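You operate a simulated robot arm through the tools that you are given. There is no shell and no other tool. Be economical: measure what you need, move in short steps, check, and stop when the job is done.

The job below is to be done with a simulated robot arm. You get a single attempt, and the scene is never put back.

JOB
Lay the green roller in the cradle, slide the stop to 90 and clamp it.
Fine: lift the clamp first.

Only the result counts: the job must be done as asked and must still hold three seconds after the hand-in. Knocking over, shifting, dropping, spilling or breaking anything else fails it.

ROBOT AND FRAMES
A 6-joint arm with a two-finger parallel gripper, fixed in place. Base frame: the origin is at the foot of the arm, x ahead of it, y to its left, z up; the work surface is at about z = 0.88. Lengths are in m, angles in rad, forces in N, time in s.
With the tool pointing down near the work surface it reaches from about 0.26 to 0.66 m from the base axis. Its first joint turns from -1.152 to 1.152 rad. Payload 2.9 kg.
The tool frame sits at the grasp point between the pads (the TCP): z along the fingers, y along the line on which they close. The tips reach 0.03 m beyond it. The gripper opens to 0.11 m. The fingers are 0.02 m wide and 0.01 m thick; the gripper's body (0.048 by 0.112 m) begins 0.055 m behind the TCP.
Orientation is that of the tool frame in the base frame, as [roll, pitch, yaw] about the fixed x, y, z axes, in that order (R = Rz(yaw) Ry(pitch) Rx(roll)). With the fingers straight down and closing along the base's y, the tool's x points along the base's -x, its y along +y and its z along -z.

CONTROLS
- The arm moves only by the tool play_rows. Its argument "steps" is a list of rows, each an object of numbers (a shift or turn left out is 0, a gripper value left out holds the last): "gripper": the opening, from 0 (shut) to 1 (fully open); "tx", "ty", "tz": the shift along the base's x, y, z in cm; "wx", "wy", "wz": the turn, a rotation vector about the base's x, y, z in rad. In form: [{"gripper": .., "tx": .., "ty": .., "tz": .., "wx": .., "wy": .., "wz": ..}, ...]. A call has 1 to 20 rows; each row is the pose to reach, as a shift and turn from the pose commanded when the call began. Rows are played at 5 a second. More than 0.05 m and 0.15 rad between two rows, or a gripper value outside its range, and nothing of the call is played. A pose out of reach is approached as far as the arm can. The call stops where the force on the tool passes 70 N (or 10 N more than at its start, if that is more) or the arm is blocked; 0.2 s more then pass. Each finger travels about 0.108 m/s and halts on what it meets, pressing with about 41 N; the grip force reading is that of the motor and also rises with nothing between the fingers. The clock runs only during rows and for 0.2 s after the last one: add rows that repeat a pose to give the fingers time. It gives the time, the measured TCP pose, the force on the tool (base axes), the opening and the grip force at its end, in the units of the frame above (readings bear some noise).
- Cameras (640 x 400 px; columns grow to the right, rows downward): "scene" is fixed at [0.0657, 0.4168, 1.4032]; the picture's right is [-0.88, -0.47, 0.00], its down [-0.18, 0.33, -0.93] and it looks along [0.44, -0.82, -0.38] (base axes); focal length 323 px, centre (320, 200). "wrist" rides on the gripper at [0.072, 0.017, -0.103] in the tool frame; the picture's right is [-0.23, 0.97, 0.00], its down [-0.76, -0.18, -0.62] and it looks along [-0.61, -0.14, 0.78] (tool axes); focal length 222 px, centre (320, 200). There is no depth. A picture from a camera that has moved, and an enlarged one, comes with that camera's place and axes in the base frame and with its lens.
- get_image(camera): a new picture of that camera. It takes no simulated time.
- close_up(camera, box): a new picture of the part [left, top, right, bottom] of that camera's present view, enlarged. It takes no simulated time.
- job_done(): hands the job in; it is judged then, once.

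Go step by step. Nothing tells you positions but the pictures and the camera data: compare them with the known pose of the tool, close in by small moves and look again before you grip or let go. The budget is 120 turns and 84 pictures, counting those below and the enlarged ones. Unless the task says otherwise, let go and move clear before handing in, and close with one line.

The tools are called after ">>>" by a JSON object that holds its "op" and its "data". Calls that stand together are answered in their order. play_rows: Moves the arm, as the interface text tells. Its arguments: {"type":"object","properties":{"steps":{"type":"array","items":{"type":"object","properties":{"gripper":{"type":"number"},"tx":{"type":"number"},"ty":{"type":"number"},"tz":{"type":"number"},"wx":{"type":"number"},"wy":{"type":"number"},"wz":{"type":"number"}}}}},"required":["steps"]} The other tools are called the same way: get_image (camera) takes a picture; close_up (camera, box) takes an enlarged picture of a part of a camera's view; job_done () hands the job in.

At the start:

```text
t: 0.0
tool_pos: [0.3607, -0.1378, 1.2803]
orientation: [3.141, 0.0, -3.141]
force: [0.5, 0.3, 0.7]
finger_gap: 0.1097
grip_force: 0.0
```

scene: 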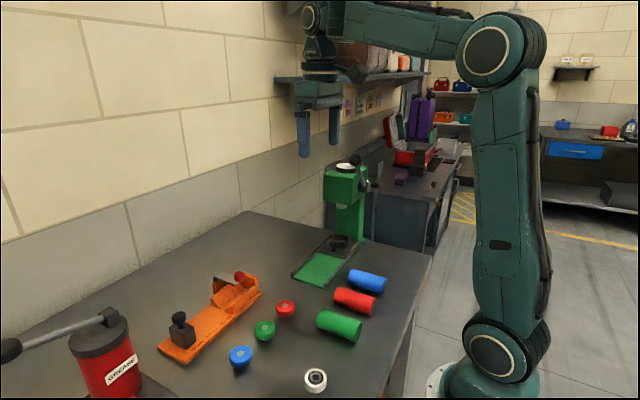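
wrist: 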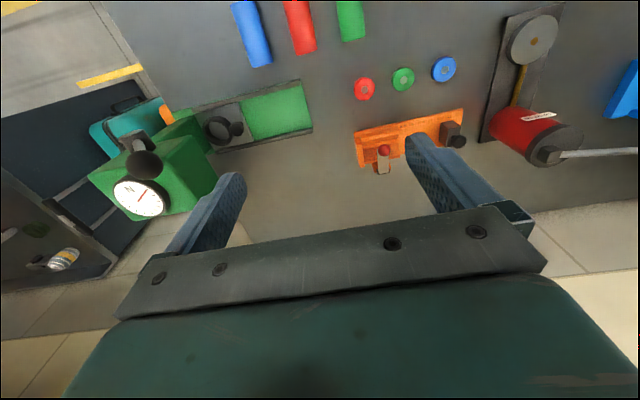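

I see an orange fixture (cradle, a stop with a black knob, a clamp lever with red end) and three rollers. I'll zoom in first to understand the fixture.

>>> {"op": "close_up", "data": {"camera": "scene", "box": [140, 250, 300, 370]}}

>>> {"op": "close_up", "data": {"camera": "wrist", "box": [330, 60, 490, 190]}}

>>> {"op": "close_up", "data": {"camera": "scene", "box": [280, 240, 420, 360]}}

```text
3.33 times, centred on (220, 310) of scene
camera zoom: at [0.0657, 0.4168, 1.4032], right [-0.88, -0.47, 0.0], down [-0.18, 0.33, -0.93], along [0.44, -0.82, -0.38], focal length 1076 px, centre (653, -167)
```

zoom: 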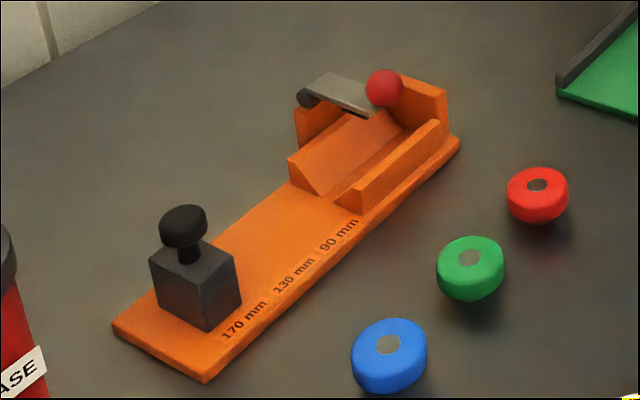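

```text
3.08 times, centred on (410, 125) of wrist
camera zoom: at [0.29, -0.1226, 1.3833], right [0.23, 0.97, 0.0], down [0.76, -0.18, 0.62], along [0.61, -0.14, -0.78], focal length 684 px, centre (43, 431)
```

zoom: 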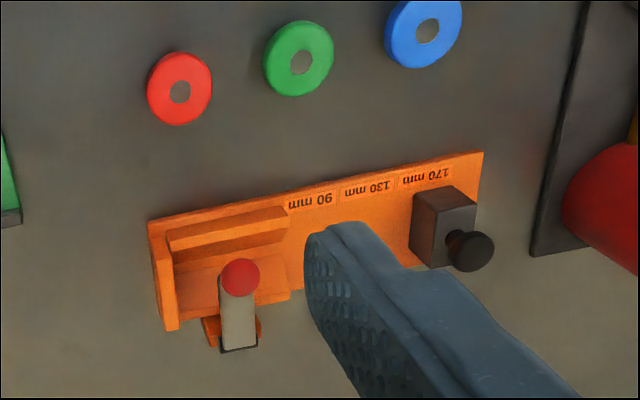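

```text
3.33 times, centred on (350, 300) of scene
camera zoom: at [0.0657, 0.4168, 1.4032], right [-0.88, -0.47, 0.0], down [-0.18, 0.33, -0.93], along [0.44, -0.82, -0.38], focal length 1076 px, centre (220, -133)
```

zoom: 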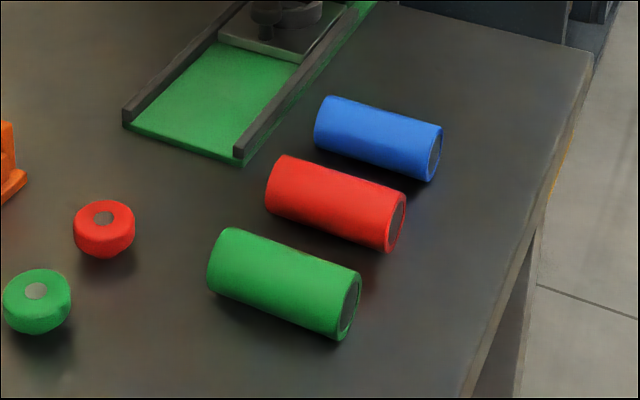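

The orange fixture runs along y with its front edge near x≈0.50, spanning y≈-0.09 to 0.145. The lever is hinged at the rear and its knob is at the front. The green roller lies along x near (0.28, -0.07). I'll move the wrist camera over the fixture to measure it.

>>> {"op": "play_rows", "data": {"steps": [{"tx": 1.2, "ty": 4, "tz": -2}, {"tx": 2.4, "ty": 8, "tz": -4}, {"tx": 3.6, "ty": 12, "tz": -6}, {"tx": 4.8, "ty": 16, "tz": -8}, {"tx": 6, "ty": 20, "tz": -10}, {"tx": 6, "ty": 20, "tz": -14}, {"tx": 6, "ty": 20, "tz": -14}]}}

>>> {"op": "get_image", "data": {"camera": "wrist"}}

```text
t: 1.6
tool_pos: [0.4225, 0.0628, 1.1388]
orientation: [3.141, -0.001, -3.141]
force: [-1.1, -0.1, 0.8]
finger_gap: 0.1102
grip_force: 0.0
```

```text
78 pictures are left
camera wrist: at [0.3504, 0.0789, 1.2419], right [0.23, 0.97, 0.0], down [0.76, -0.18, 0.62], along [0.61, -0.14, -0.78], focal length 222 px, centre (320, 200)
```

wrist: 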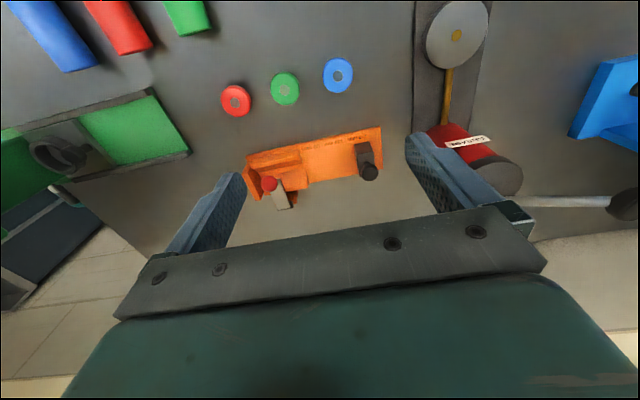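

>>> {"op": "close_up", "data": {"camera": "wrist", "box": [235, 115, 395, 215]}}

```text
4.00 times, centred on (315, 165) of wrist
camera zoom: at [0.3504, 0.0789, 1.2419], right [0.23, 0.97, 0.0], down [0.76, -0.18, 0.62], along [0.61, -0.14, -0.78], focal length 888 px, centre (340, 340)
```

zoom: 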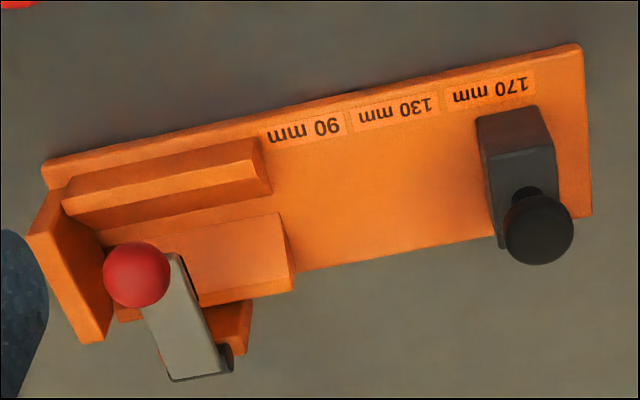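

The knob is at about (0.515, -0.037, 0.967) and the hinge at about (0.575, z 0.948). The scale labels imply that 90 puts the stop's centre at y≈0.028. Next I'll go above the knob with a narrower opening.

>>> {"op": "play_rows", "data": {"steps": [{"tx": 2.3, "ty": -2.5, "tz": -2, "gripper": 0.5}, {"tx": 4.6, "ty": -5, "tz": -4}, {"tx": 7, "ty": -7.5, "tz": -6}, {"tx": 9.3, "ty": -9.9, "tz": -9}, {"tx": 9.3, "ty": -9.9, "tz": -11.5}, {"tx": 9.3, "ty": -9.9, "tz": -11.5}]}}

>>> {"op": "get_image", "data": {"camera": "wrist"}}

>>> {"op": "close_up", "data": {"camera": "scene", "box": [160, 200, 320, 320]}}

```text
t: 3.0
tool_pos: [0.5155, -0.0387, 1.0229]
orientation: [3.14, 0.001, -3.14]
force: [-0.1, -0.6, -0.1]
finger_gap: 0.0551
grip_force: 0.1
```

```text
76 pictures are left
camera wrist: at [0.444, -0.0228, 1.1273], right [0.23, 0.97, 0.0], down [0.76, -0.18, 0.62], along [0.61, -0.14, -0.78], focal length 222 px, centre (320, 200)
```

wrist: 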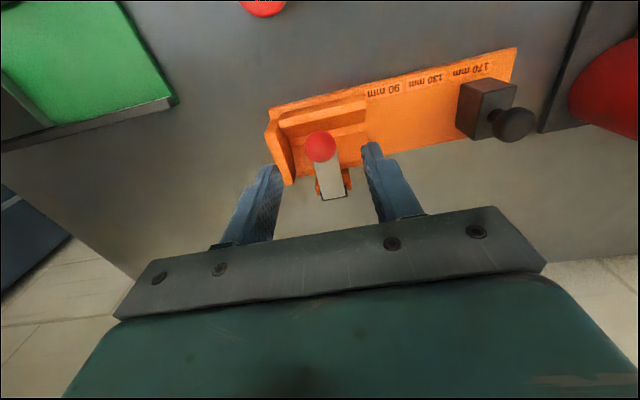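

```text
3.33 times, centred on (240, 260) of scene
camera zoom: at [0.0657, 0.4168, 1.4032], right [-0.88, -0.47, 0.0], down [-0.18, 0.33, -0.93], along [0.44, -0.82, -0.38], focal length 1076 px, centre (587, 0)
```

zoom: 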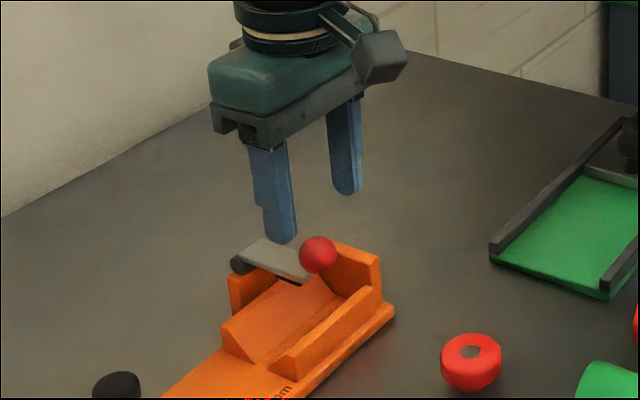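

The knob is between the fingers (about 0.518, -0.039). I'll narrow a little, go down and grip.

>>> {"op": "play_rows", "data": {"steps": [{"gripper": 0.41}, {"tz": -2}, {"tz": -4}, {"tz": -5.2}, {"tz": -5.2}]}}

>>> {"op": "close_up", "data": {"camera": "scene", "box": [160, 220, 300, 320]}}

>>> {"op": "close_up", "data": {"camera": "wrist", "box": [220, 100, 420, 240]}}

```text
t: 4.2
tool_pos: [0.5165, -0.0393, 0.9724]
orientation: [3.142, 0.0, -3.141]
force: [-0.2, 0.6, 0.0]
finger_gap: 0.0447
grip_force: 0.0
```

```text
4.00 times, centred on (230, 270) of scene
camera zoom: at [0.0657, 0.4168, 1.4032], right [-0.88, -0.47, 0.0], down [-0.18, 0.33, -0.93], along [0.44, -0.82, -0.38], focal length 1291 px, centre (680, -80)
```

zoom: 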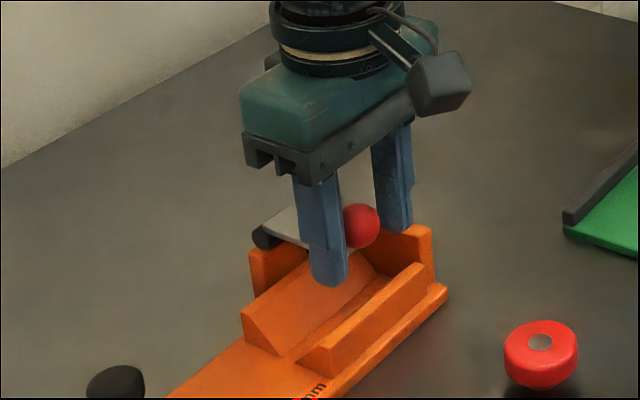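

```text
2.86 times, centred on (320, 170) of wrist
camera zoom: at [0.4439, -0.0231, 1.0751], right [0.23, 0.97, 0.0], down [0.76, -0.18, 0.62], along [0.61, -0.14, -0.78], focal length 635 px, centre (320, 286)
```

zoom: 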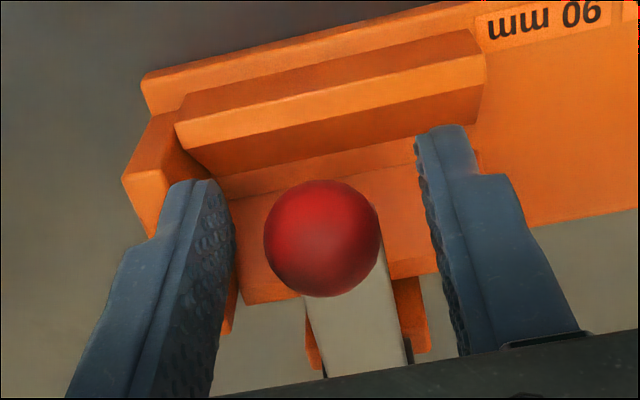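

The knob sits centred between the pads, so I'll grip it.

>>> {"op": "play_rows", "data": {"steps": [{"gripper": 0.2}, {"gripper": 0.15}, {"gripper": 0.15}]}}

>>> {"op": "close_up", "data": {"camera": "wrist", "box": [220, 100, 420, 240]}}

```text
t: 5.0
tool_pos: [0.5177, -0.0394, 0.9723]
orientation: [-3.141, -0.001, 3.141]
force: [0.6, -5.3, -3.4]
finger_gap: 0.0248
grip_force: 44.8
```

```text
2.86 times, centred on (320, 170) of wrist
camera zoom: at [0.4439, -0.0234, 1.0752], right [0.23, 0.97, 0.0], down [0.76, -0.18, 0.62], along [0.61, -0.14, -0.78], focal length 635 px, centre (320, 286)
```

zoom: 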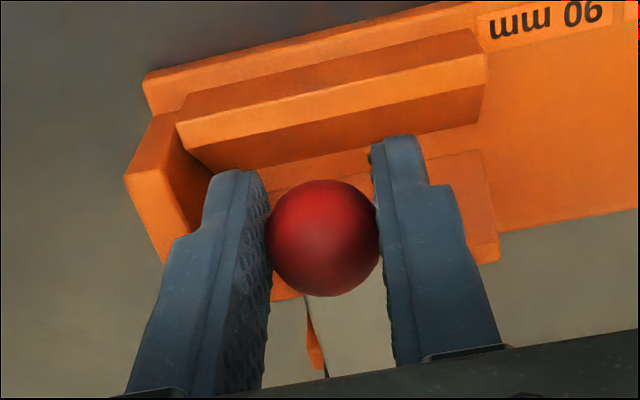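

The knob is held. I'll swing it up about the hinge, starting with part of the arc to check the force.

>>> {"op": "play_rows", "data": {"steps": [{"tx": 0.3, "tz": 0.75}, {"tx": 0.69, "tz": 1.45}, {"tx": 1.15, "tz": 2.1}, {"tx": 1.73, "tz": 2.67}, {"tx": 1.73, "tz": 2.67}]}}

>>> {"op": "close_up", "data": {"camera": "scene", "box": [160, 220, 300, 320]}}

```text
t: 6.2
tool_pos: [0.5322, -0.0408, 0.9996]
orientation: [-3.14, -0.005, 3.139]
force: [-17.4, -23.4, -5.9]
finger_gap: 0.0253
grip_force: 44.9
```

```text
4.00 times, centred on (230, 270) of scene
camera zoom: at [0.0653, 0.4161, 1.4034], right [-0.88, -0.47, 0.0], down [-0.18, 0.33, -0.93], along [0.44, -0.81, -0.38], focal length 1291 px, centre (680, -80)
```

zoom: 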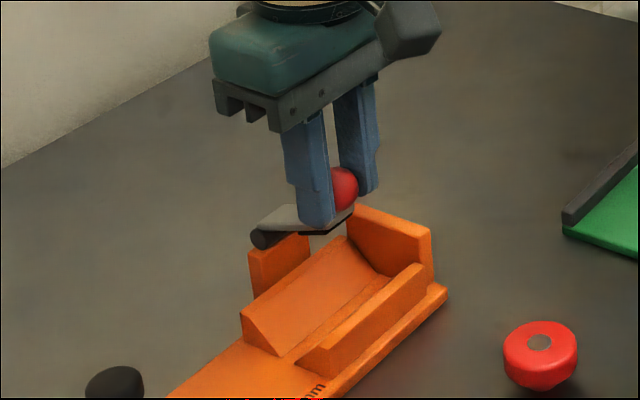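

The clamp is coming up with moderate resistance, mostly along the swing. I'll continue the arc and ease slightly in -y.

>>> {"op": "play_rows", "data": {"steps": [{"tx": 0.65, "ty": -0.2, "tz": 0.48}, {"tx": 1.33, "ty": -0.3, "tz": 0.91}, {"tx": 2.05, "ty": -0.3, "tz": 1.22}, {"tx": 2.84, "ty": -0.3, "tz": 1.45}, {"tx": 2.84, "ty": -0.3, "tz": 1.45}]}}

>>> {"op": "close_up", "data": {"camera": "scene", "box": [160, 220, 300, 320]}}

```text
t: 7.4
tool_pos: [0.5607, -0.0403, 1.0152]
orientation: [-3.141, -0.004, -3.137]
force: [-20.5, 14.3, 12.9]
finger_gap: 0.0249
grip_force: 45.1
```

```text
4.00 times, centred on (230, 270) of scene
camera zoom: at [0.0649, 0.4172, 1.4031], right [-0.88, -0.47, 0.0], down [-0.18, 0.33, -0.93], along [0.44, -0.82, -0.38], focal length 1291 px, centre (680, -80)
```

zoom: 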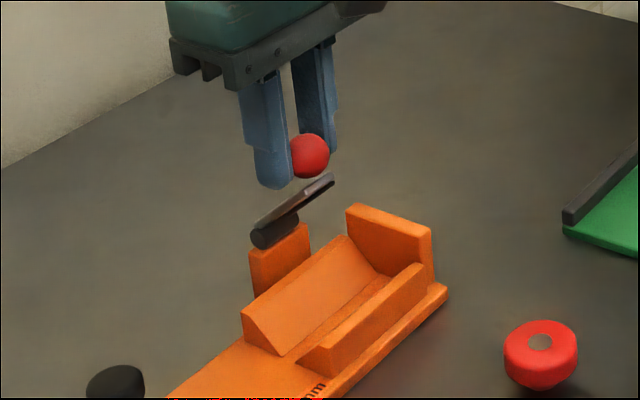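

The bar is up about 55°. I'll continue the swing past vertical.

>>> {"op": "play_rows", "data": {"steps": [{"tx": 0.8, "ty": 0.1, "tz": 0.1}, {"tx": 1.6, "ty": 0.1, "tz": 0.12}, {"tx": 2.4, "ty": 0.1, "tz": 0.02}, {"tx": 3.18, "ty": 0.1, "tz": -0.17}, {"tx": 3.18, "ty": 0.1, "tz": -0.17}]}}

>>> {"op": "close_up", "data": {"camera": "scene", "box": [160, 220, 300, 320]}}

```text
t: 8.6
tool_pos: [0.5908, -0.0406, 1.0128]
orientation: [3.141, 0.0, -3.14]
force: [-0.3, -0.5, -0.2]
finger_gap: 0.0163
grip_force: 0.1
```

```text
4.00 times, centred on (230, 270) of scene
camera zoom: at [0.0657, 0.4168, 1.4032], right [-0.88, -0.47, 0.0], down [-0.18, 0.33, -0.93], along [0.44, -0.82, -0.38], focal length 1291 px, centre (680, -80)
```

zoom: 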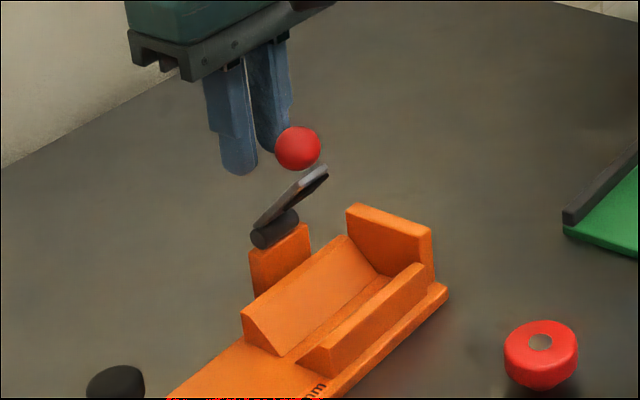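

The grip slipped off, but friction holds the lever at about 55°. I'll go over it, come down in front with closed fingers and push it the rest of the way back.

>>> {"op": "play_rows", "data": {"steps": [{"tz": 2.5, "gripper": 0}, {"tz": 5}, {"tx": -4.5, "tz": 5}, {"tx": -9, "tz": 5}, {"tx": -10, "tz": 3, "ty": 0.2}, {"tx": -10, "tz": -0.5, "ty": 0.2}, {"tx": -10, "tz": -0.5, "ty": 0.2}]}}

>>> {"op": "close_up", "data": {"camera": "scene", "box": [160, 220, 300, 320]}}

>>> {"op": "get_image", "data": {"camera": "wrist"}}

```text
t: 10.2
tool_pos: [0.4929, -0.0387, 1.0074]
orientation: [-3.141, 0.0, -3.14]
force: [-0.1, 0.1, 0.2]
finger_gap: 0.0001
grip_force: 37.3
```

```text
4.00 times, centred on (230, 270) of scene
camera zoom: at [0.0657, 0.4168, 1.4032], right [-0.88, -0.47, 0.0], down [-0.18, 0.33, -0.93], along [0.44, -0.82, -0.38], focal length 1291 px, centre (680, -80)
```

zoom: 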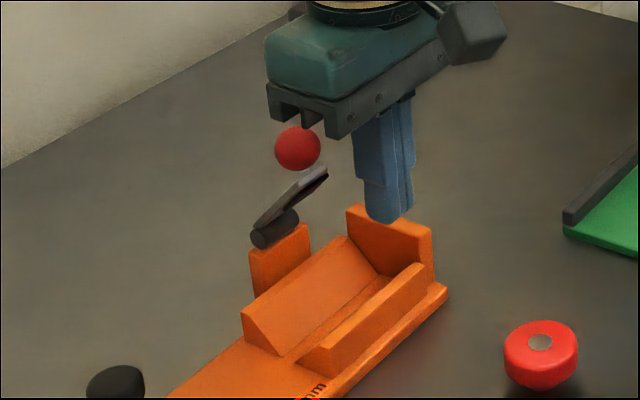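

```text
67 pictures are left
camera wrist: at [0.4209, -0.023, 1.11], right [0.23, 0.97, 0.0], down [0.76, -0.18, 0.62], along [0.61, -0.14, -0.78], focal length 222 px, centre (320, 200)
```

wrist: 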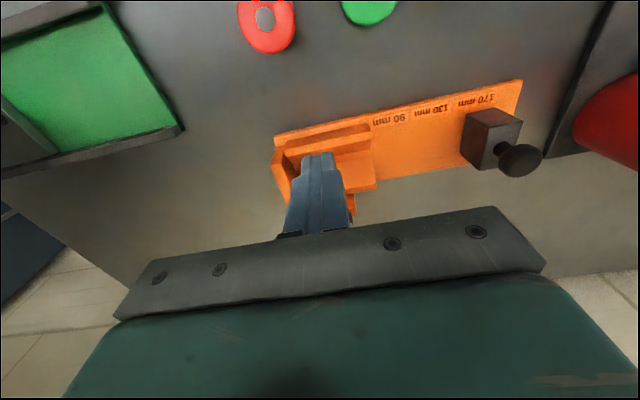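

Clear and in front of the lever; pushing +x now.

>>> {"op": "play_rows", "data": {"steps": [{"tx": 1.5}, {"tx": 3}, {"tx": 4}, {"tx": 5}, {"tx": 6}, {"tx": 7}, {"tx": 8}, {"tx": 8}]}}

>>> {"op": "close_up", "data": {"camera": "scene", "box": [160, 220, 300, 320]}}

```text
t: 12.0
tool_pos: [0.5688, -0.0371, 1.0061]
orientation: [3.141, -0.007, -3.14]
force: [-27.4, 3.7, 8.2]
finger_gap: 0.0001
grip_force: 37.3
```

```text
4.00 times, centred on (230, 270) of scene
camera zoom: at [0.0647, 0.4169, 1.4032], right [-0.88, -0.47, 0.0], down [-0.18, 0.33, -0.93], along [0.44, -0.82, -0.38], focal length 1291 px, centre (680, -80)
```

zoom: 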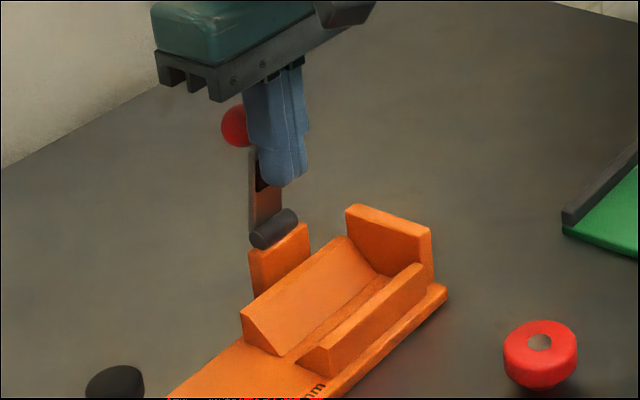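

The bar is nearly vertical. I'll keep pushing to find its end stop.

>>> {"op": "play_rows", "data": {"steps": [{"tx": 0.8}, {"tx": 1.6}, {"tx": 2.4, "tz": -0.3}, {"tx": 3.2, "tz": -0.6}, {"tx": 3.2, "tz": -0.6}]}}

>>> {"op": "close_up", "data": {"camera": "scene", "box": [160, 220, 300, 320]}}

```text
t: 12.5
tool_pos: [0.5702, -0.0373, 1.0064]
orientation: [3.138, -0.039, 3.14]
force: [-22.9, 1.1, 10.0]
finger_gap: 0.0001
grip_force: 38.1
stopped in row 2: the force on the tool passed its limit (the readings are from after the stop); the commanded pose is now the measured one
```

```text
4.00 times, centred on (230, 270) of scene
camera zoom: at [0.0649, 0.4168, 1.4032], right [-0.88, -0.47, 0.0], down [-0.18, 0.33, -0.93], along [0.44, -0.82, -0.38], focal length 1291 px, centre (680, -80)
```

zoom: 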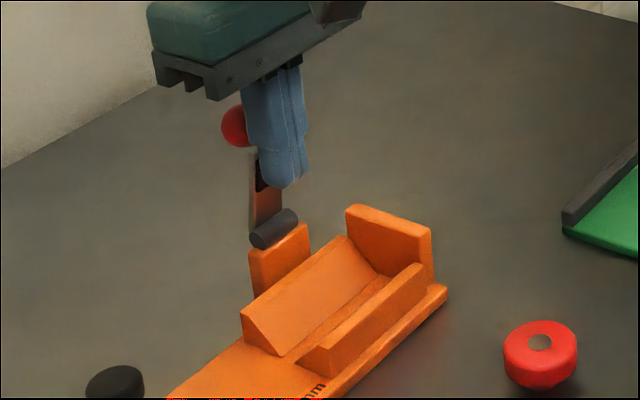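

The lever stands at its end stop just past vertical, and the fixture hasn't moved. I'll back off and move over the rollers to measure the green one.

>>> {"op": "play_rows", "data": {"steps": [{"tx": -3, "gripper": 0}, {"tx": -5, "tz": 3}, {"tx": -9, "tz": 6, "gripper": 0.5}, {"tx": -13.5, "tz": 7.5}, {"tx": -18, "tz": 7.5}, {"tx": -22.5, "tz": 7.5}, {"tx": -27, "ty": -1, "tz": 7.5}, {"tx": -28, "ty": -1.5, "tz": 7.5}, {"tx": -28, "ty": -1.5, "tz": 7.5}]}}

>>> {"op": "get_image", "data": {"camera": "wrist"}}

>>> {"op": "get_image", "data": {"camera": "scene"}}

```text
t: 14.5
tool_pos: [0.2935, -0.0534, 1.0822]
orientation: [3.139, -0.033, 3.141]
force: [0.2, -0.6, 0.1]
finger_gap: 0.055
grip_force: 0.0
```

```text
64 pictures are left
camera wrist: at [0.2248, -0.0377, 1.1883], right [0.23, 0.97, -0.01], down [0.78, -0.18, 0.6], along [0.58, -0.14, -0.8], focal length 222 px, centre (320, 200)
```

wrist: 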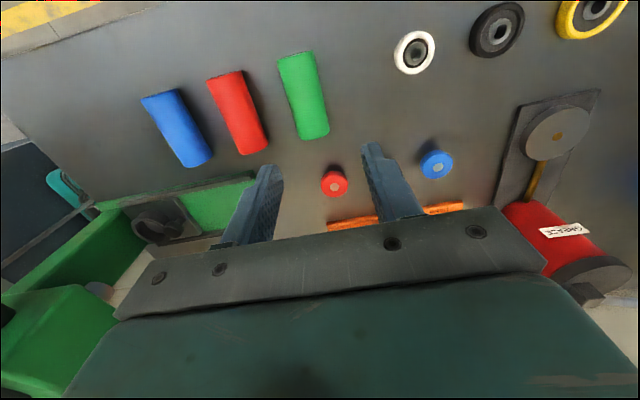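

```text
63 pictures are left
```

scene: 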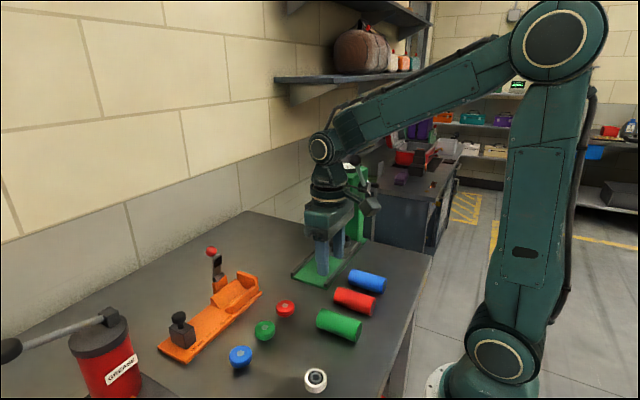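

>>> {"op": "close_up", "data": {"camera": "wrist", "box": [130, 40, 350, 180]}}

```text
2.86 times, centred on (240, 110) of wrist
camera zoom: at [0.2248, -0.0377, 1.1883], right [0.23, 0.97, -0.01], down [0.78, -0.18, 0.6], along [0.58, -0.14, -0.8], focal length 635 px, centre (549, 457)
```

zoom: 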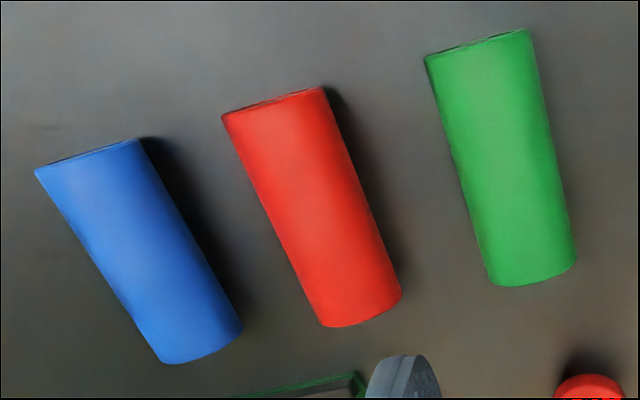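

The green roller's centre is about (0.281, -0.071), z≈0.90, roughly 90 mm long and 40 mm across, along x. I'll lean the gripper 0.3 rad along the roller axis so its body clears the raised lever when placing, and hover above.

>>> {"op": "play_rows", "data": {"steps": [{"gripper": 0.6, "tx": 0.2, "ty": -0.8, "tz": -2, "wy": 0.1}, {"tx": 0.5, "ty": -1.7, "tz": -5, "wy": 0.2}, {"tx": 0.5, "ty": -1.7, "tz": -9, "wy": 0.267}, {"tx": 0.5, "ty": -1.7, "tz": -9, "wy": 0.267}]}}

>>> {"op": "get_image", "data": {"camera": "wrist"}}

>>> {"op": "close_up", "data": {"camera": "scene", "box": [280, 220, 420, 360]}}

```text
t: 15.5
tool_pos: [0.299, -0.0702, 0.9933]
orientation: [3.141, -0.301, 3.14]
force: [0.2, -0.1, -0.3]
finger_gap: 0.0658
grip_force: 0.1
```

```text
61 pictures are left
camera wrist: at [0.2604, -0.0535, 1.1132], right [0.22, 0.97, -0.07], down [0.91, -0.18, 0.37], along [0.35, -0.14, -0.93], focal length 222 px, centre (320, 200)
```

wrist: 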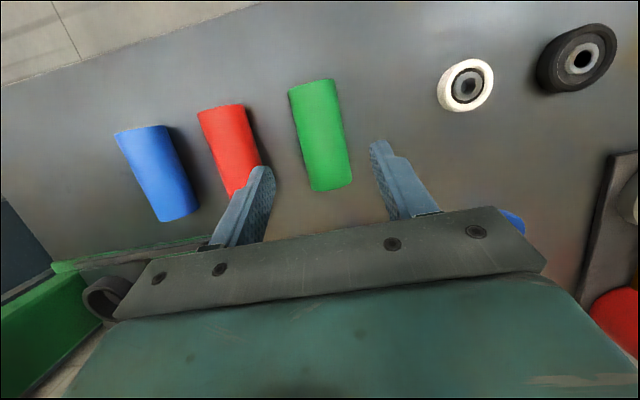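

```text
2.86 times, centred on (350, 290) of scene
camera zoom: at [0.0657, 0.4168, 1.4032], right [-0.88, -0.47, 0.0], down [-0.18, 0.33, -0.93], along [0.44, -0.82, -0.38], focal length 922 px, centre (234, -57)
```

zoom: 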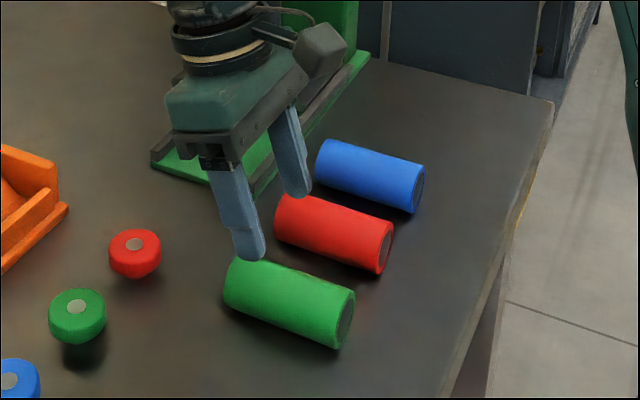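

Aligned with the roller axis. Descending to grip height.

>>> {"op": "play_rows", "data": {"steps": [{"tz": -3}, {"tz": -5.5}, {"tz": -6.8}, {"tz": -6.8}]}}

>>> {"op": "get_image", "data": {"camera": "wrist"}}

>>> {"op": "close_up", "data": {"camera": "scene", "box": [280, 240, 400, 360]}}

```text
t: 16.5
tool_pos: [0.2969, -0.0684, 0.9231]
orientation: [-3.141, -0.299, 3.141]
force: [-0.6, -0.7, 0.0]
finger_gap: 0.0659
grip_force: 0.1
```

```text
59 pictures are left
camera wrist: at [0.2587, -0.0523, 1.0435], right [0.22, 0.97, -0.07], down [0.91, -0.18, 0.37], along [0.35, -0.14, -0.93], focal length 222 px, centre (320, 200)
```

wrist: 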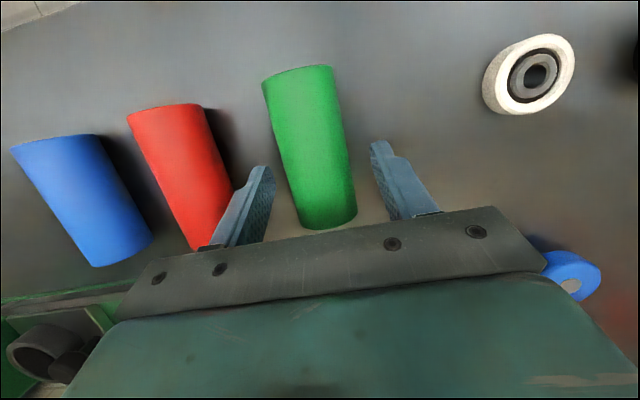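

```text
3.33 times, centred on (340, 300) of scene
camera zoom: at [0.0657, 0.4168, 1.4032], right [-0.88, -0.47, 0.0], down [-0.18, 0.33, -0.93], along [0.44, -0.82, -0.38], focal length 1076 px, centre (253, -133)
```

zoom: 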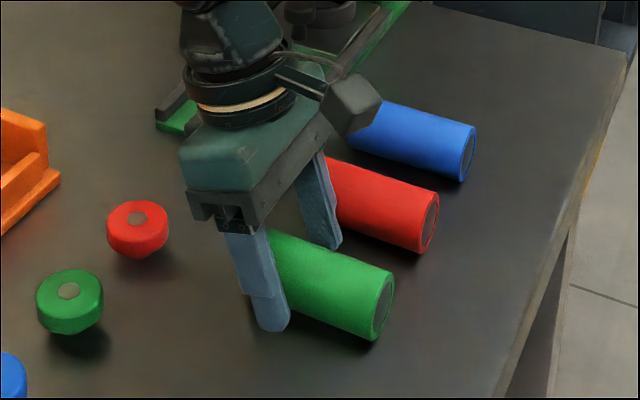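

The pads straddle the green roller slightly toward its +x end. I'll close and lift a little.

>>> {"op": "play_rows", "data": {"steps": [{"ty": -0.15, "gripper": 0.45}, {"ty": -0.15, "gripper": 0.35}, {"ty": -0.15, "gripper": 0.3}, {"ty": -0.15, "gripper": 0.3}, {"ty": -0.15, "tz": 2}, {"ty": -0.15, "tz": 5}, {"ty": -0.15, "tz": 5}]}}

>>> {"op": "get_image", "data": {"camera": "wrist"}}

>>> {"op": "close_up", "data": {"camera": "scene", "box": [280, 220, 400, 340]}}

```text
t: 18.1
tool_pos: [0.2998, -0.0698, 0.9741]
orientation: [3.14, -0.3, 3.14]
force: [0.2, -0.5, 0.7]
finger_gap: 0.0331
grip_force: 0.0
```

```text
57 pictures are left
camera wrist: at [0.2603, -0.0542, 1.0937], right [0.22, 0.97, -0.07], down [0.91, -0.18, 0.37], along [0.35, -0.14, -0.93], focal length 222 px, centre (320, 200)
```

wrist: 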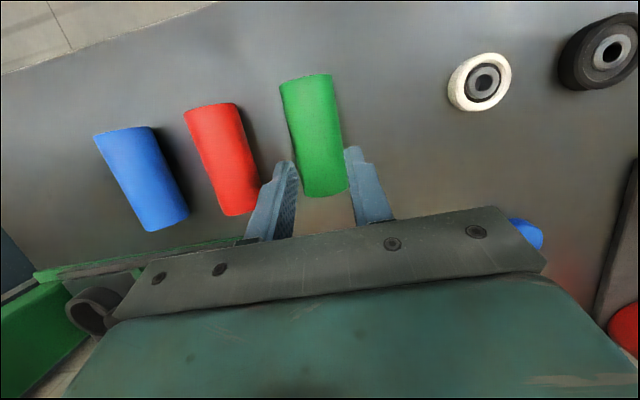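

```text
3.33 times, centred on (340, 280) of scene
camera zoom: at [0.0657, 0.4168, 1.4032], right [-0.88, -0.47, 0.0], down [-0.18, 0.33, -0.93], along [0.44, -0.82, -0.38], focal length 1076 px, centre (253, -67)
```

zoom: 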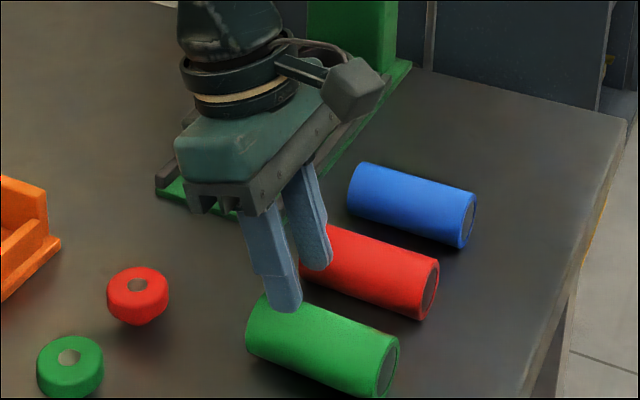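

The roller slipped out because the rounded fingertips were too shallow, and it is still on the table. I'll look closely at where it lies.

>>> {"op": "close_up", "data": {"camera": "wrist", "box": [170, 60, 390, 220]}}

```text
2.50 times, centred on (280, 140) of wrist
camera zoom: at [0.2603, -0.0542, 1.0937], right [0.22, 0.97, -0.07], down [0.91, -0.18, 0.37], along [0.35, -0.14, -0.93], focal length 555 px, centre (420, 350)
```

zoom: 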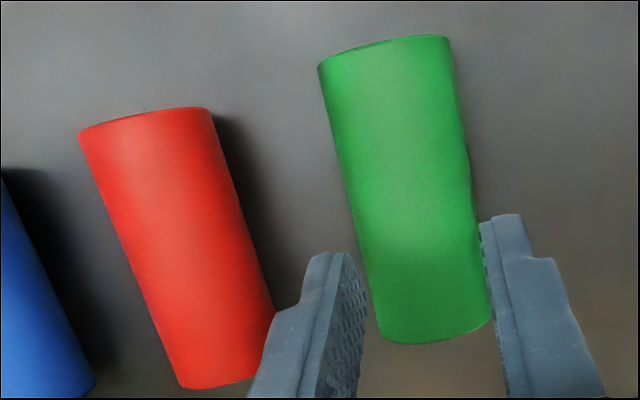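

The roller moved about 4 mm in -y and turned by about -0.035 rad. I'll re-open, realign, go about 6 mm deeper and close fully.

>>> {"op": "play_rows", "data": {"steps": [{"gripper": 0.6, "ty": -0.45, "tx": -0.15, "wz": -0.035}, {"gripper": 0.6, "ty": -0.45, "tx": -0.15, "wz": -0.035}, {"ty": -0.45, "tx": -0.15, "tz": -3, "wz": -0.035}, {"ty": -0.45, "tx": -0.15, "tz": -5.7, "wz": -0.035}, {"ty": -0.45, "tx": -0.15, "tz": -5.7, "wz": -0.035}, {"ty": -0.45, "tx": -0.15, "tz": -5.7, "wz": -0.035, "gripper": 0.4}, {"ty": -0.45, "tx": -0.15, "tz": -5.7, "wz": -0.035, "gripper": 0.3}, {"ty": -0.45, "tx": -0.15, "tz": -5.7, "wz": -0.035, "gripper": 0.2}, {"ty": -0.45, "tx": -0.15, "tz": -5.7, "wz": -0.035, "gripper": 0.2}]}}

>>> {"op": "get_image", "data": {"camera": "wrist"}}

```text
t: 20.1
tool_pos: [0.2955, -0.0747, 0.9136]
orientation: [3.141, -0.298, 3.104]
force: [-0.2, -0.2, -0.5]
finger_gap: 0.0412
grip_force: 41.2
```

```text
54 pictures are left
camera wrist: at [0.2584, -0.0573, 1.0349], right [0.25, 0.97, -0.07], down [0.9, -0.21, 0.37], along [0.34, -0.15, -0.93], focal length 222 px, centre (320, 200)
```

wrist: 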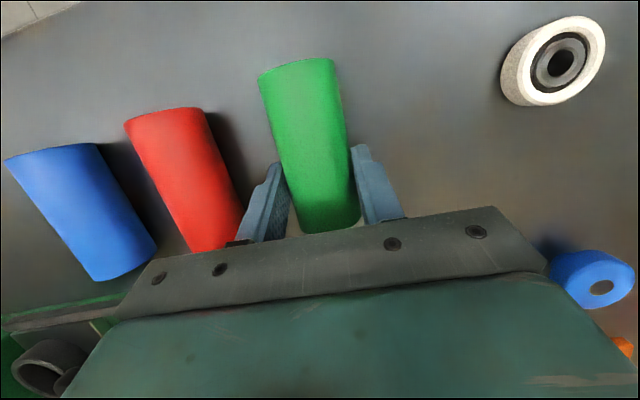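

Now held firmly with a gap of 0.041 and a grip of 41 N. I'll lift gently.

>>> {"op": "play_rows", "data": {"steps": [{"tz": 1}, {"tz": 3}, {"tz": 6}, {"tz": 10}, {"tz": 10}]}}

>>> {"op": "get_image", "data": {"camera": "wrist"}}

>>> {"op": "close_up", "data": {"camera": "scene", "box": [260, 180, 400, 320]}}

```text
t: 21.3
tool_pos: [0.2947, -0.0746, 1.0153]
orientation: [3.14, -0.3, 3.105]
force: [0.5, -0.5, -2.6]
finger_gap: 0.0415
grip_force: 40.1
```

```text
53 pictures are left
camera wrist: at [0.2578, -0.0566, 1.1356], right [0.25, 0.97, -0.07], down [0.9, -0.21, 0.37], along [0.34, -0.15, -0.93], focal length 222 px, centre (320, 200)
```

wrist: 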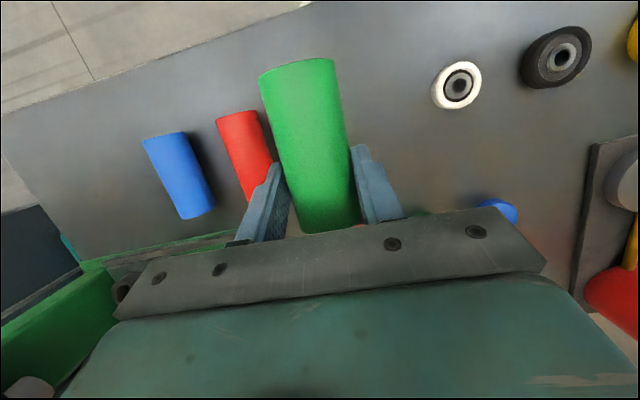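

```text
2.86 times, centred on (330, 250) of scene
camera zoom: at [0.0657, 0.4168, 1.4032], right [-0.88, -0.47, 0.0], down [-0.18, 0.33, -0.93], along [0.44, -0.82, -0.38], focal length 922 px, centre (291, 57)
```

zoom: 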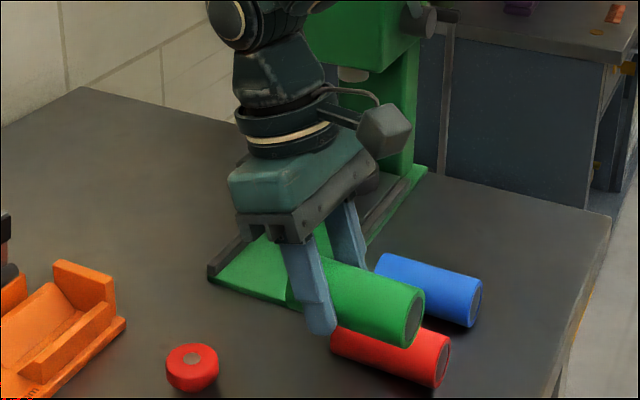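

The roller is held level. Now I'll raise it, turn 90° so its axis lies along y, and carry it over the cradle.

>>> {"op": "play_rows", "data": {"steps": [{"tz": 4}, {"tz": 8.5}, {"tx": 2, "ty": 0.6, "tz": 8.5, "wz": 0.145}, {"tx": 4, "ty": 1.2, "tz": 8.5, "wz": 0.29}, {"tx": 6, "ty": 1.8, "tz": 8.5, "wz": 0.435}, {"tx": 8, "ty": 2.4, "tz": 8.5, "wz": 0.58}, {"tx": 10, "ty": 3, "tz": 8.5, "wz": 0.725}, {"tx": 12, "ty": 3.6, "tz": 8.5, "wz": 0.87}, {"tx": 14, "ty": 4.2, "tz": 8.5, "wz": 1.015}, {"tx": 16, "ty": 4.8, "tz": 8.5, "wz": 1.16}, {"tx": 18, "ty": 5.4, "tz": 8.5, "wz": 1.305}, {"tx": 20, "ty": 6, "tz": 8.5, "wz": 1.45}, {"tx": 22, "ty": 6.8, "tz": 8.5, "wz": 1.58}, {"tx": 24.3, "ty": 6.8, "tz": 8.5, "wz": 1.61}, {"tx": 24.3, "ty": 6.8, "tz": 8.5, "wz": 1.61}]}}

>>> {"op": "get_image", "data": {"camera": "wrist"}}

>>> {"op": "get_image", "data": {"camera": "scene"}}

```text
t: 24.5
tool_pos: [0.5395, -0.0052, 1.1012]
orientation: [3.141, -0.302, -1.567]
force: [0.1, -0.1, -1.6]
finger_gap: 0.0409
grip_force: 41.2
```

```text
51 pictures are left
camera wrist: at [0.5241, -0.0454, 1.2201], right [-0.97, 0.21, -0.07], down [0.17, 0.91, 0.37], along [0.14, 0.35, -0.93], focal length 222 px, centre (320, 200)
```

wrist: 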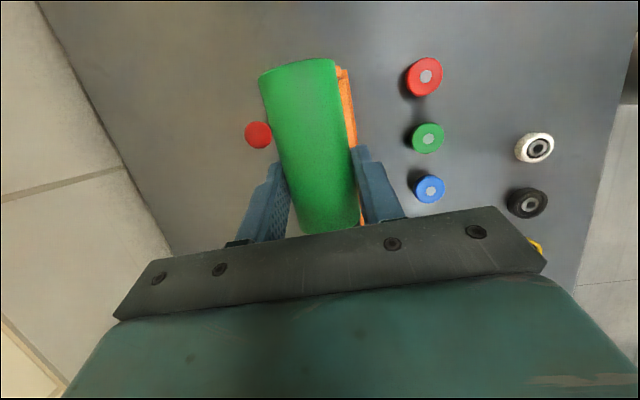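

```text
50 pictures are left
```

scene: 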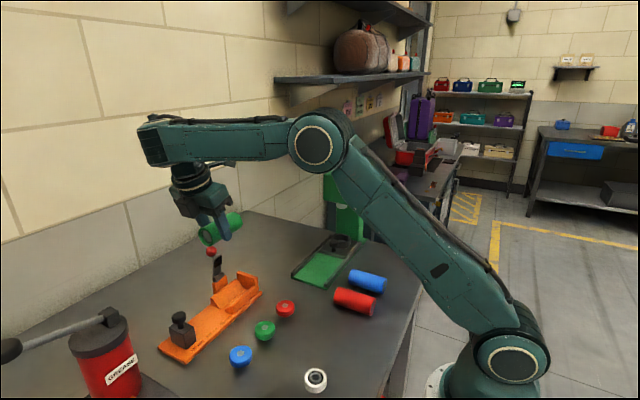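

Roller is over the cradle and aligned along y. I'll lower partway and check alignment with the V and the clearance to the lever.

>>> {"op": "play_rows", "data": {"steps": [{"tz": -3}, {"tz": -6}, {"tz": -9}, {"tz": -9}]}}

>>> {"op": "close_up", "data": {"camera": "scene", "box": [150, 190, 290, 330]}}

>>> {"op": "close_up", "data": {"camera": "wrist", "box": [210, 40, 430, 240]}}

```text
t: 25.5
tool_pos: [0.5417, -0.0061, 1.0088]
orientation: [3.141, -0.302, -1.566]
force: [-0.5, 0.2, -0.8]
finger_gap: 0.0411
grip_force: 41.2
```

```text
2.86 times, centred on (220, 260) of scene
camera zoom: at [0.0657, 0.4168, 1.4032], right [-0.88, -0.47, 0.0], down [-0.18, 0.33, -0.93], along [0.44, -0.82, -0.38], focal length 922 px, centre (606, 29)
```

zoom: 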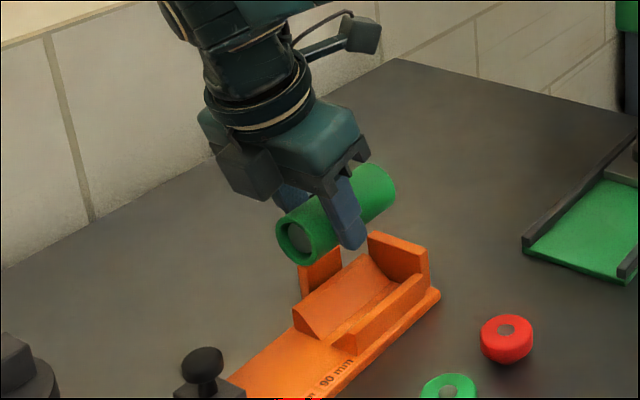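

```text
2.00 times, centred on (320, 140) of wrist
camera zoom: at [0.5249, -0.0467, 1.1288], right [-0.97, 0.21, -0.07], down [0.18, 0.91, 0.37], along [0.14, 0.35, -0.93], focal length 444 px, centre (320, 320)
```

zoom: 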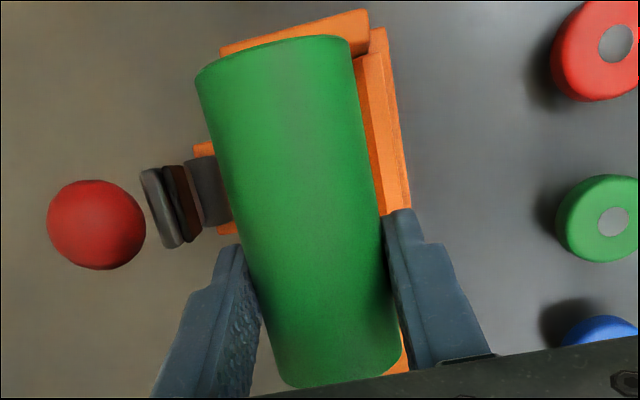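

>>> {"op": "close_up", "data": {"camera": "scene", "box": [205, 235, 255, 285]}}

```text
8.00 times, centred on (230, 260) of scene
camera zoom: at [0.0657, 0.4168, 1.4032], right [-0.88, -0.47, 0.0], down [-0.18, 0.33, -0.93], along [0.44, -0.82, -0.38], focal length 2582 px, centre (1040, -280)
```

zoom: 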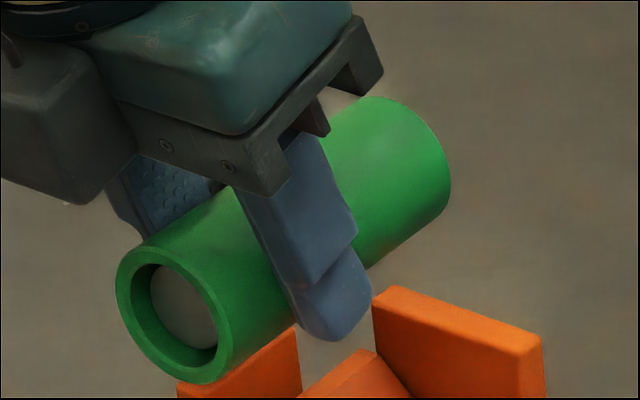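

>>> {"op": "close_up", "data": {"camera": "scene", "box": [205, 265, 265, 325]}}

```text
6.67 times, centred on (235, 295) of scene
camera zoom: at [0.0657, 0.4168, 1.4032], right [-0.88, -0.47, 0.0], down [-0.18, 0.33, -0.93], along [0.44, -0.82, -0.38], focal length 2152 px, centre (887, -433)
```

zoom: 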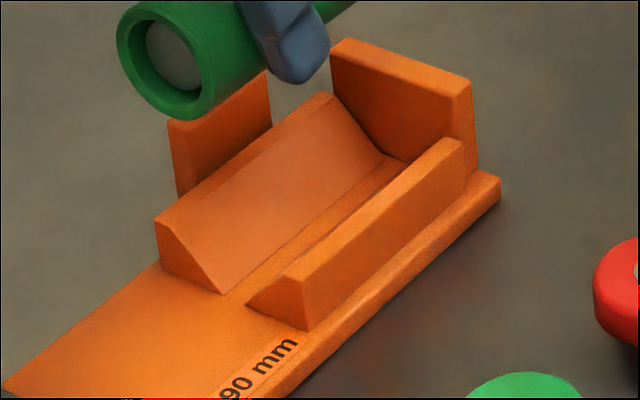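

The V spans x≈0.51–0.568, centred near 0.539, with wedge tops at z≈0.913. The roller lines up. I'll descend until the fingertips are just above the wedges.

>>> {"op": "play_rows", "data": {"steps": [{"ty": 0.3, "tx": -0.1, "tz": -2}, {"ty": 0.3, "tx": -0.1, "tz": -4}, {"ty": 0.3, "tx": -0.1, "tz": -5.2}, {"ty": 0.3, "tx": -0.1, "tz": -5.8}, {"ty": 0.3, "tx": -0.1, "tz": -5.8}]}}

>>> {"op": "close_up", "data": {"camera": "scene", "box": [190, 230, 270, 310]}}

>>> {"op": "close_up", "data": {"camera": "wrist", "box": [210, 40, 430, 240]}}

```text
t: 26.7
tool_pos: [0.5395, -0.0034, 0.9512]
orientation: [3.139, -0.301, -1.567]
force: [1.2, 0.5, -2.7]
finger_gap: 0.0411
grip_force: 41.2
```

```text
5.00 times, centred on (230, 270) of scene
camera zoom: at [0.0657, 0.4168, 1.4032], right [-0.88, -0.47, 0.0], down [-0.18, 0.33, -0.93], along [0.44, -0.82, -0.38], focal length 1614 px, centre (770, -150)
```

zoom: 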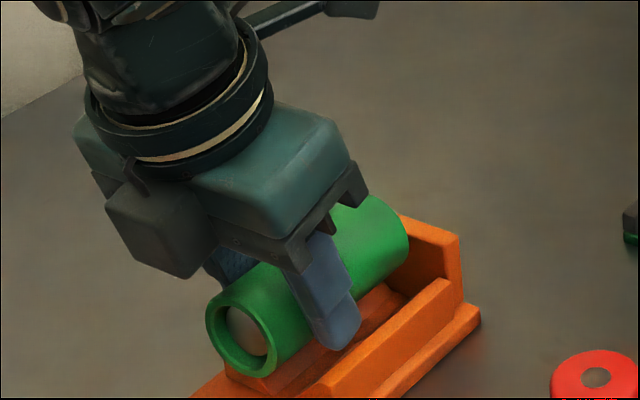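

```text
2.00 times, centred on (320, 140) of wrist
camera zoom: at [0.5235, -0.0427, 1.0719], right [-0.97, 0.21, -0.07], down [0.18, 0.91, 0.37], along [0.14, 0.35, -0.93], focal length 444 px, centre (320, 320)
```

zoom: 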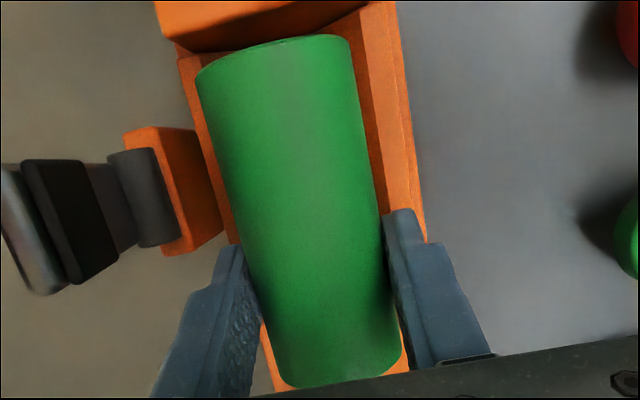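

Clearances look fine. I'll lower another few mm, watching the force.

>>> {"op": "play_rows", "data": {"steps": [{"tz": -0.25}, {"tz": -0.5}, {"tz": -0.5}]}}

>>> {"op": "close_up", "data": {"camera": "scene", "box": [200, 245, 260, 305]}}

```text
t: 27.5
tool_pos: [0.5391, -0.0033, 0.949]
orientation: [3.14, -0.301, -1.566]
force: [-0.7, 0.5, -3.1]
finger_gap: 0.041
grip_force: 41.2
```

```text
6.67 times, centred on (230, 275) of scene
camera zoom: at [0.0657, 0.4168, 1.4032], right [-0.88, -0.47, 0.0], down [-0.18, 0.33, -0.93], along [0.44, -0.82, -0.38], focal length 2152 px, centre (920, -300)
```

zoom: 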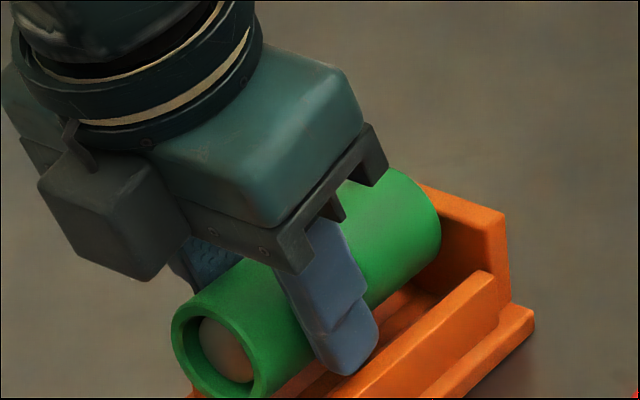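

>>> {"op": "play_rows", "data": {"steps": [{"tz": -0.15}, {"tz": -0.3}, {"tz": -0.3}]}}

```text
t: 28.3
tool_pos: [0.5387, -0.0044, 0.9456]
orientation: [3.139, -0.3, -1.567]
force: [-0.2, -0.3, -1.9]
finger_gap: 0.0412
grip_force: 41.5
```

>>> {"op": "play_rows", "data": {"steps": [{"tz": -0.15}, {"tz": -0.25}, {"tz": -0.25}]}}

>>> {"op": "close_up", "data": {"camera": "scene", "box": [200, 245, 260, 305]}}

```text
t: 29.1
tool_pos: [0.539, -0.0062, 0.9443]
orientation: [3.141, -0.301, -1.566]
force: [-0.5, 0.8, 1.5]
finger_gap: 0.0409
grip_force: 40.2
```

```text
6.67 times, centred on (230, 275) of scene
camera zoom: at [0.0656, 0.4168, 1.4032], right [-0.88, -0.47, 0.0], down [-0.18, 0.33, -0.93], along [0.44, -0.82, -0.38], focal length 2152 px, centre (920, -300)
```

zoom: 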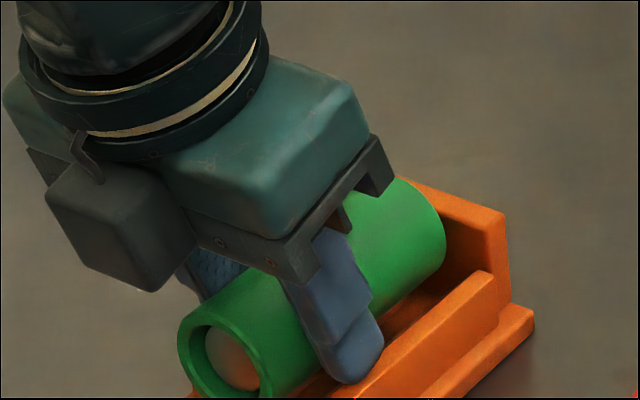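

Light contact has begun. I'll back up 1 mm and ease the fingers open slightly so the roller settles between them.

>>> {"op": "play_rows", "data": {"steps": [{"tz": 0.1}, {"tz": 0.1, "gripper": 0.39}, {"tz": 0.1, "gripper": 0.4}, {"tz": 0.1, "gripper": 0.41}, {"tz": 0.1, "gripper": 0.42}, {"tz": 0.1, "gripper": 0.42}]}}

>>> {"op": "close_up", "data": {"camera": "scene", "box": [200, 245, 260, 305]}}

>>> {"op": "close_up", "data": {"camera": "wrist", "box": [210, 40, 430, 240]}}

```text
t: 30.5
tool_pos: [0.5385, -0.0058, 0.9439]
orientation: [-3.141, -0.301, -1.566]
force: [0.1, 0.1, 0.2]
finger_gap: 0.0462
grip_force: 0.0
```

```text
6.67 times, centred on (230, 275) of scene
camera zoom: at [0.0657, 0.4168, 1.4032], right [-0.88, -0.47, 0.0], down [-0.18, 0.33, -0.93], along [0.44, -0.82, -0.38], focal length 2152 px, centre (920, -300)
```

zoom: 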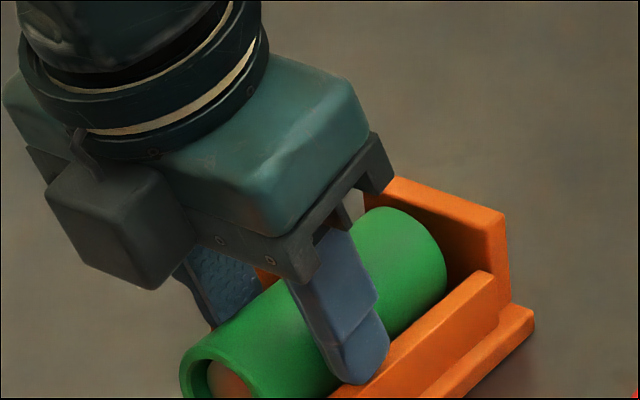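

```text
2.00 times, centred on (320, 140) of wrist
camera zoom: at [0.5223, -0.0447, 1.0643], right [-0.97, 0.21, -0.07], down [0.18, 0.91, 0.37], along [0.14, 0.35, -0.93], focal length 444 px, centre (320, 320)
```

zoom: 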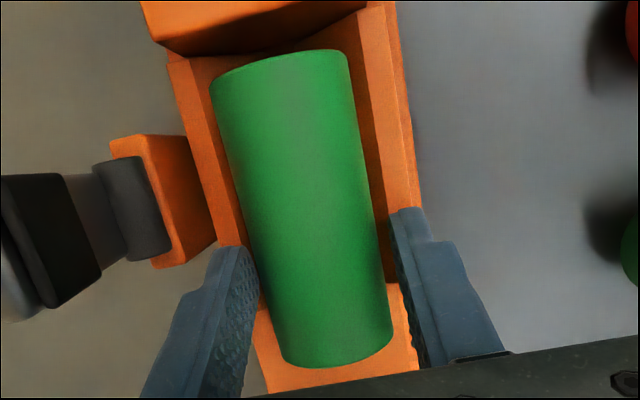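

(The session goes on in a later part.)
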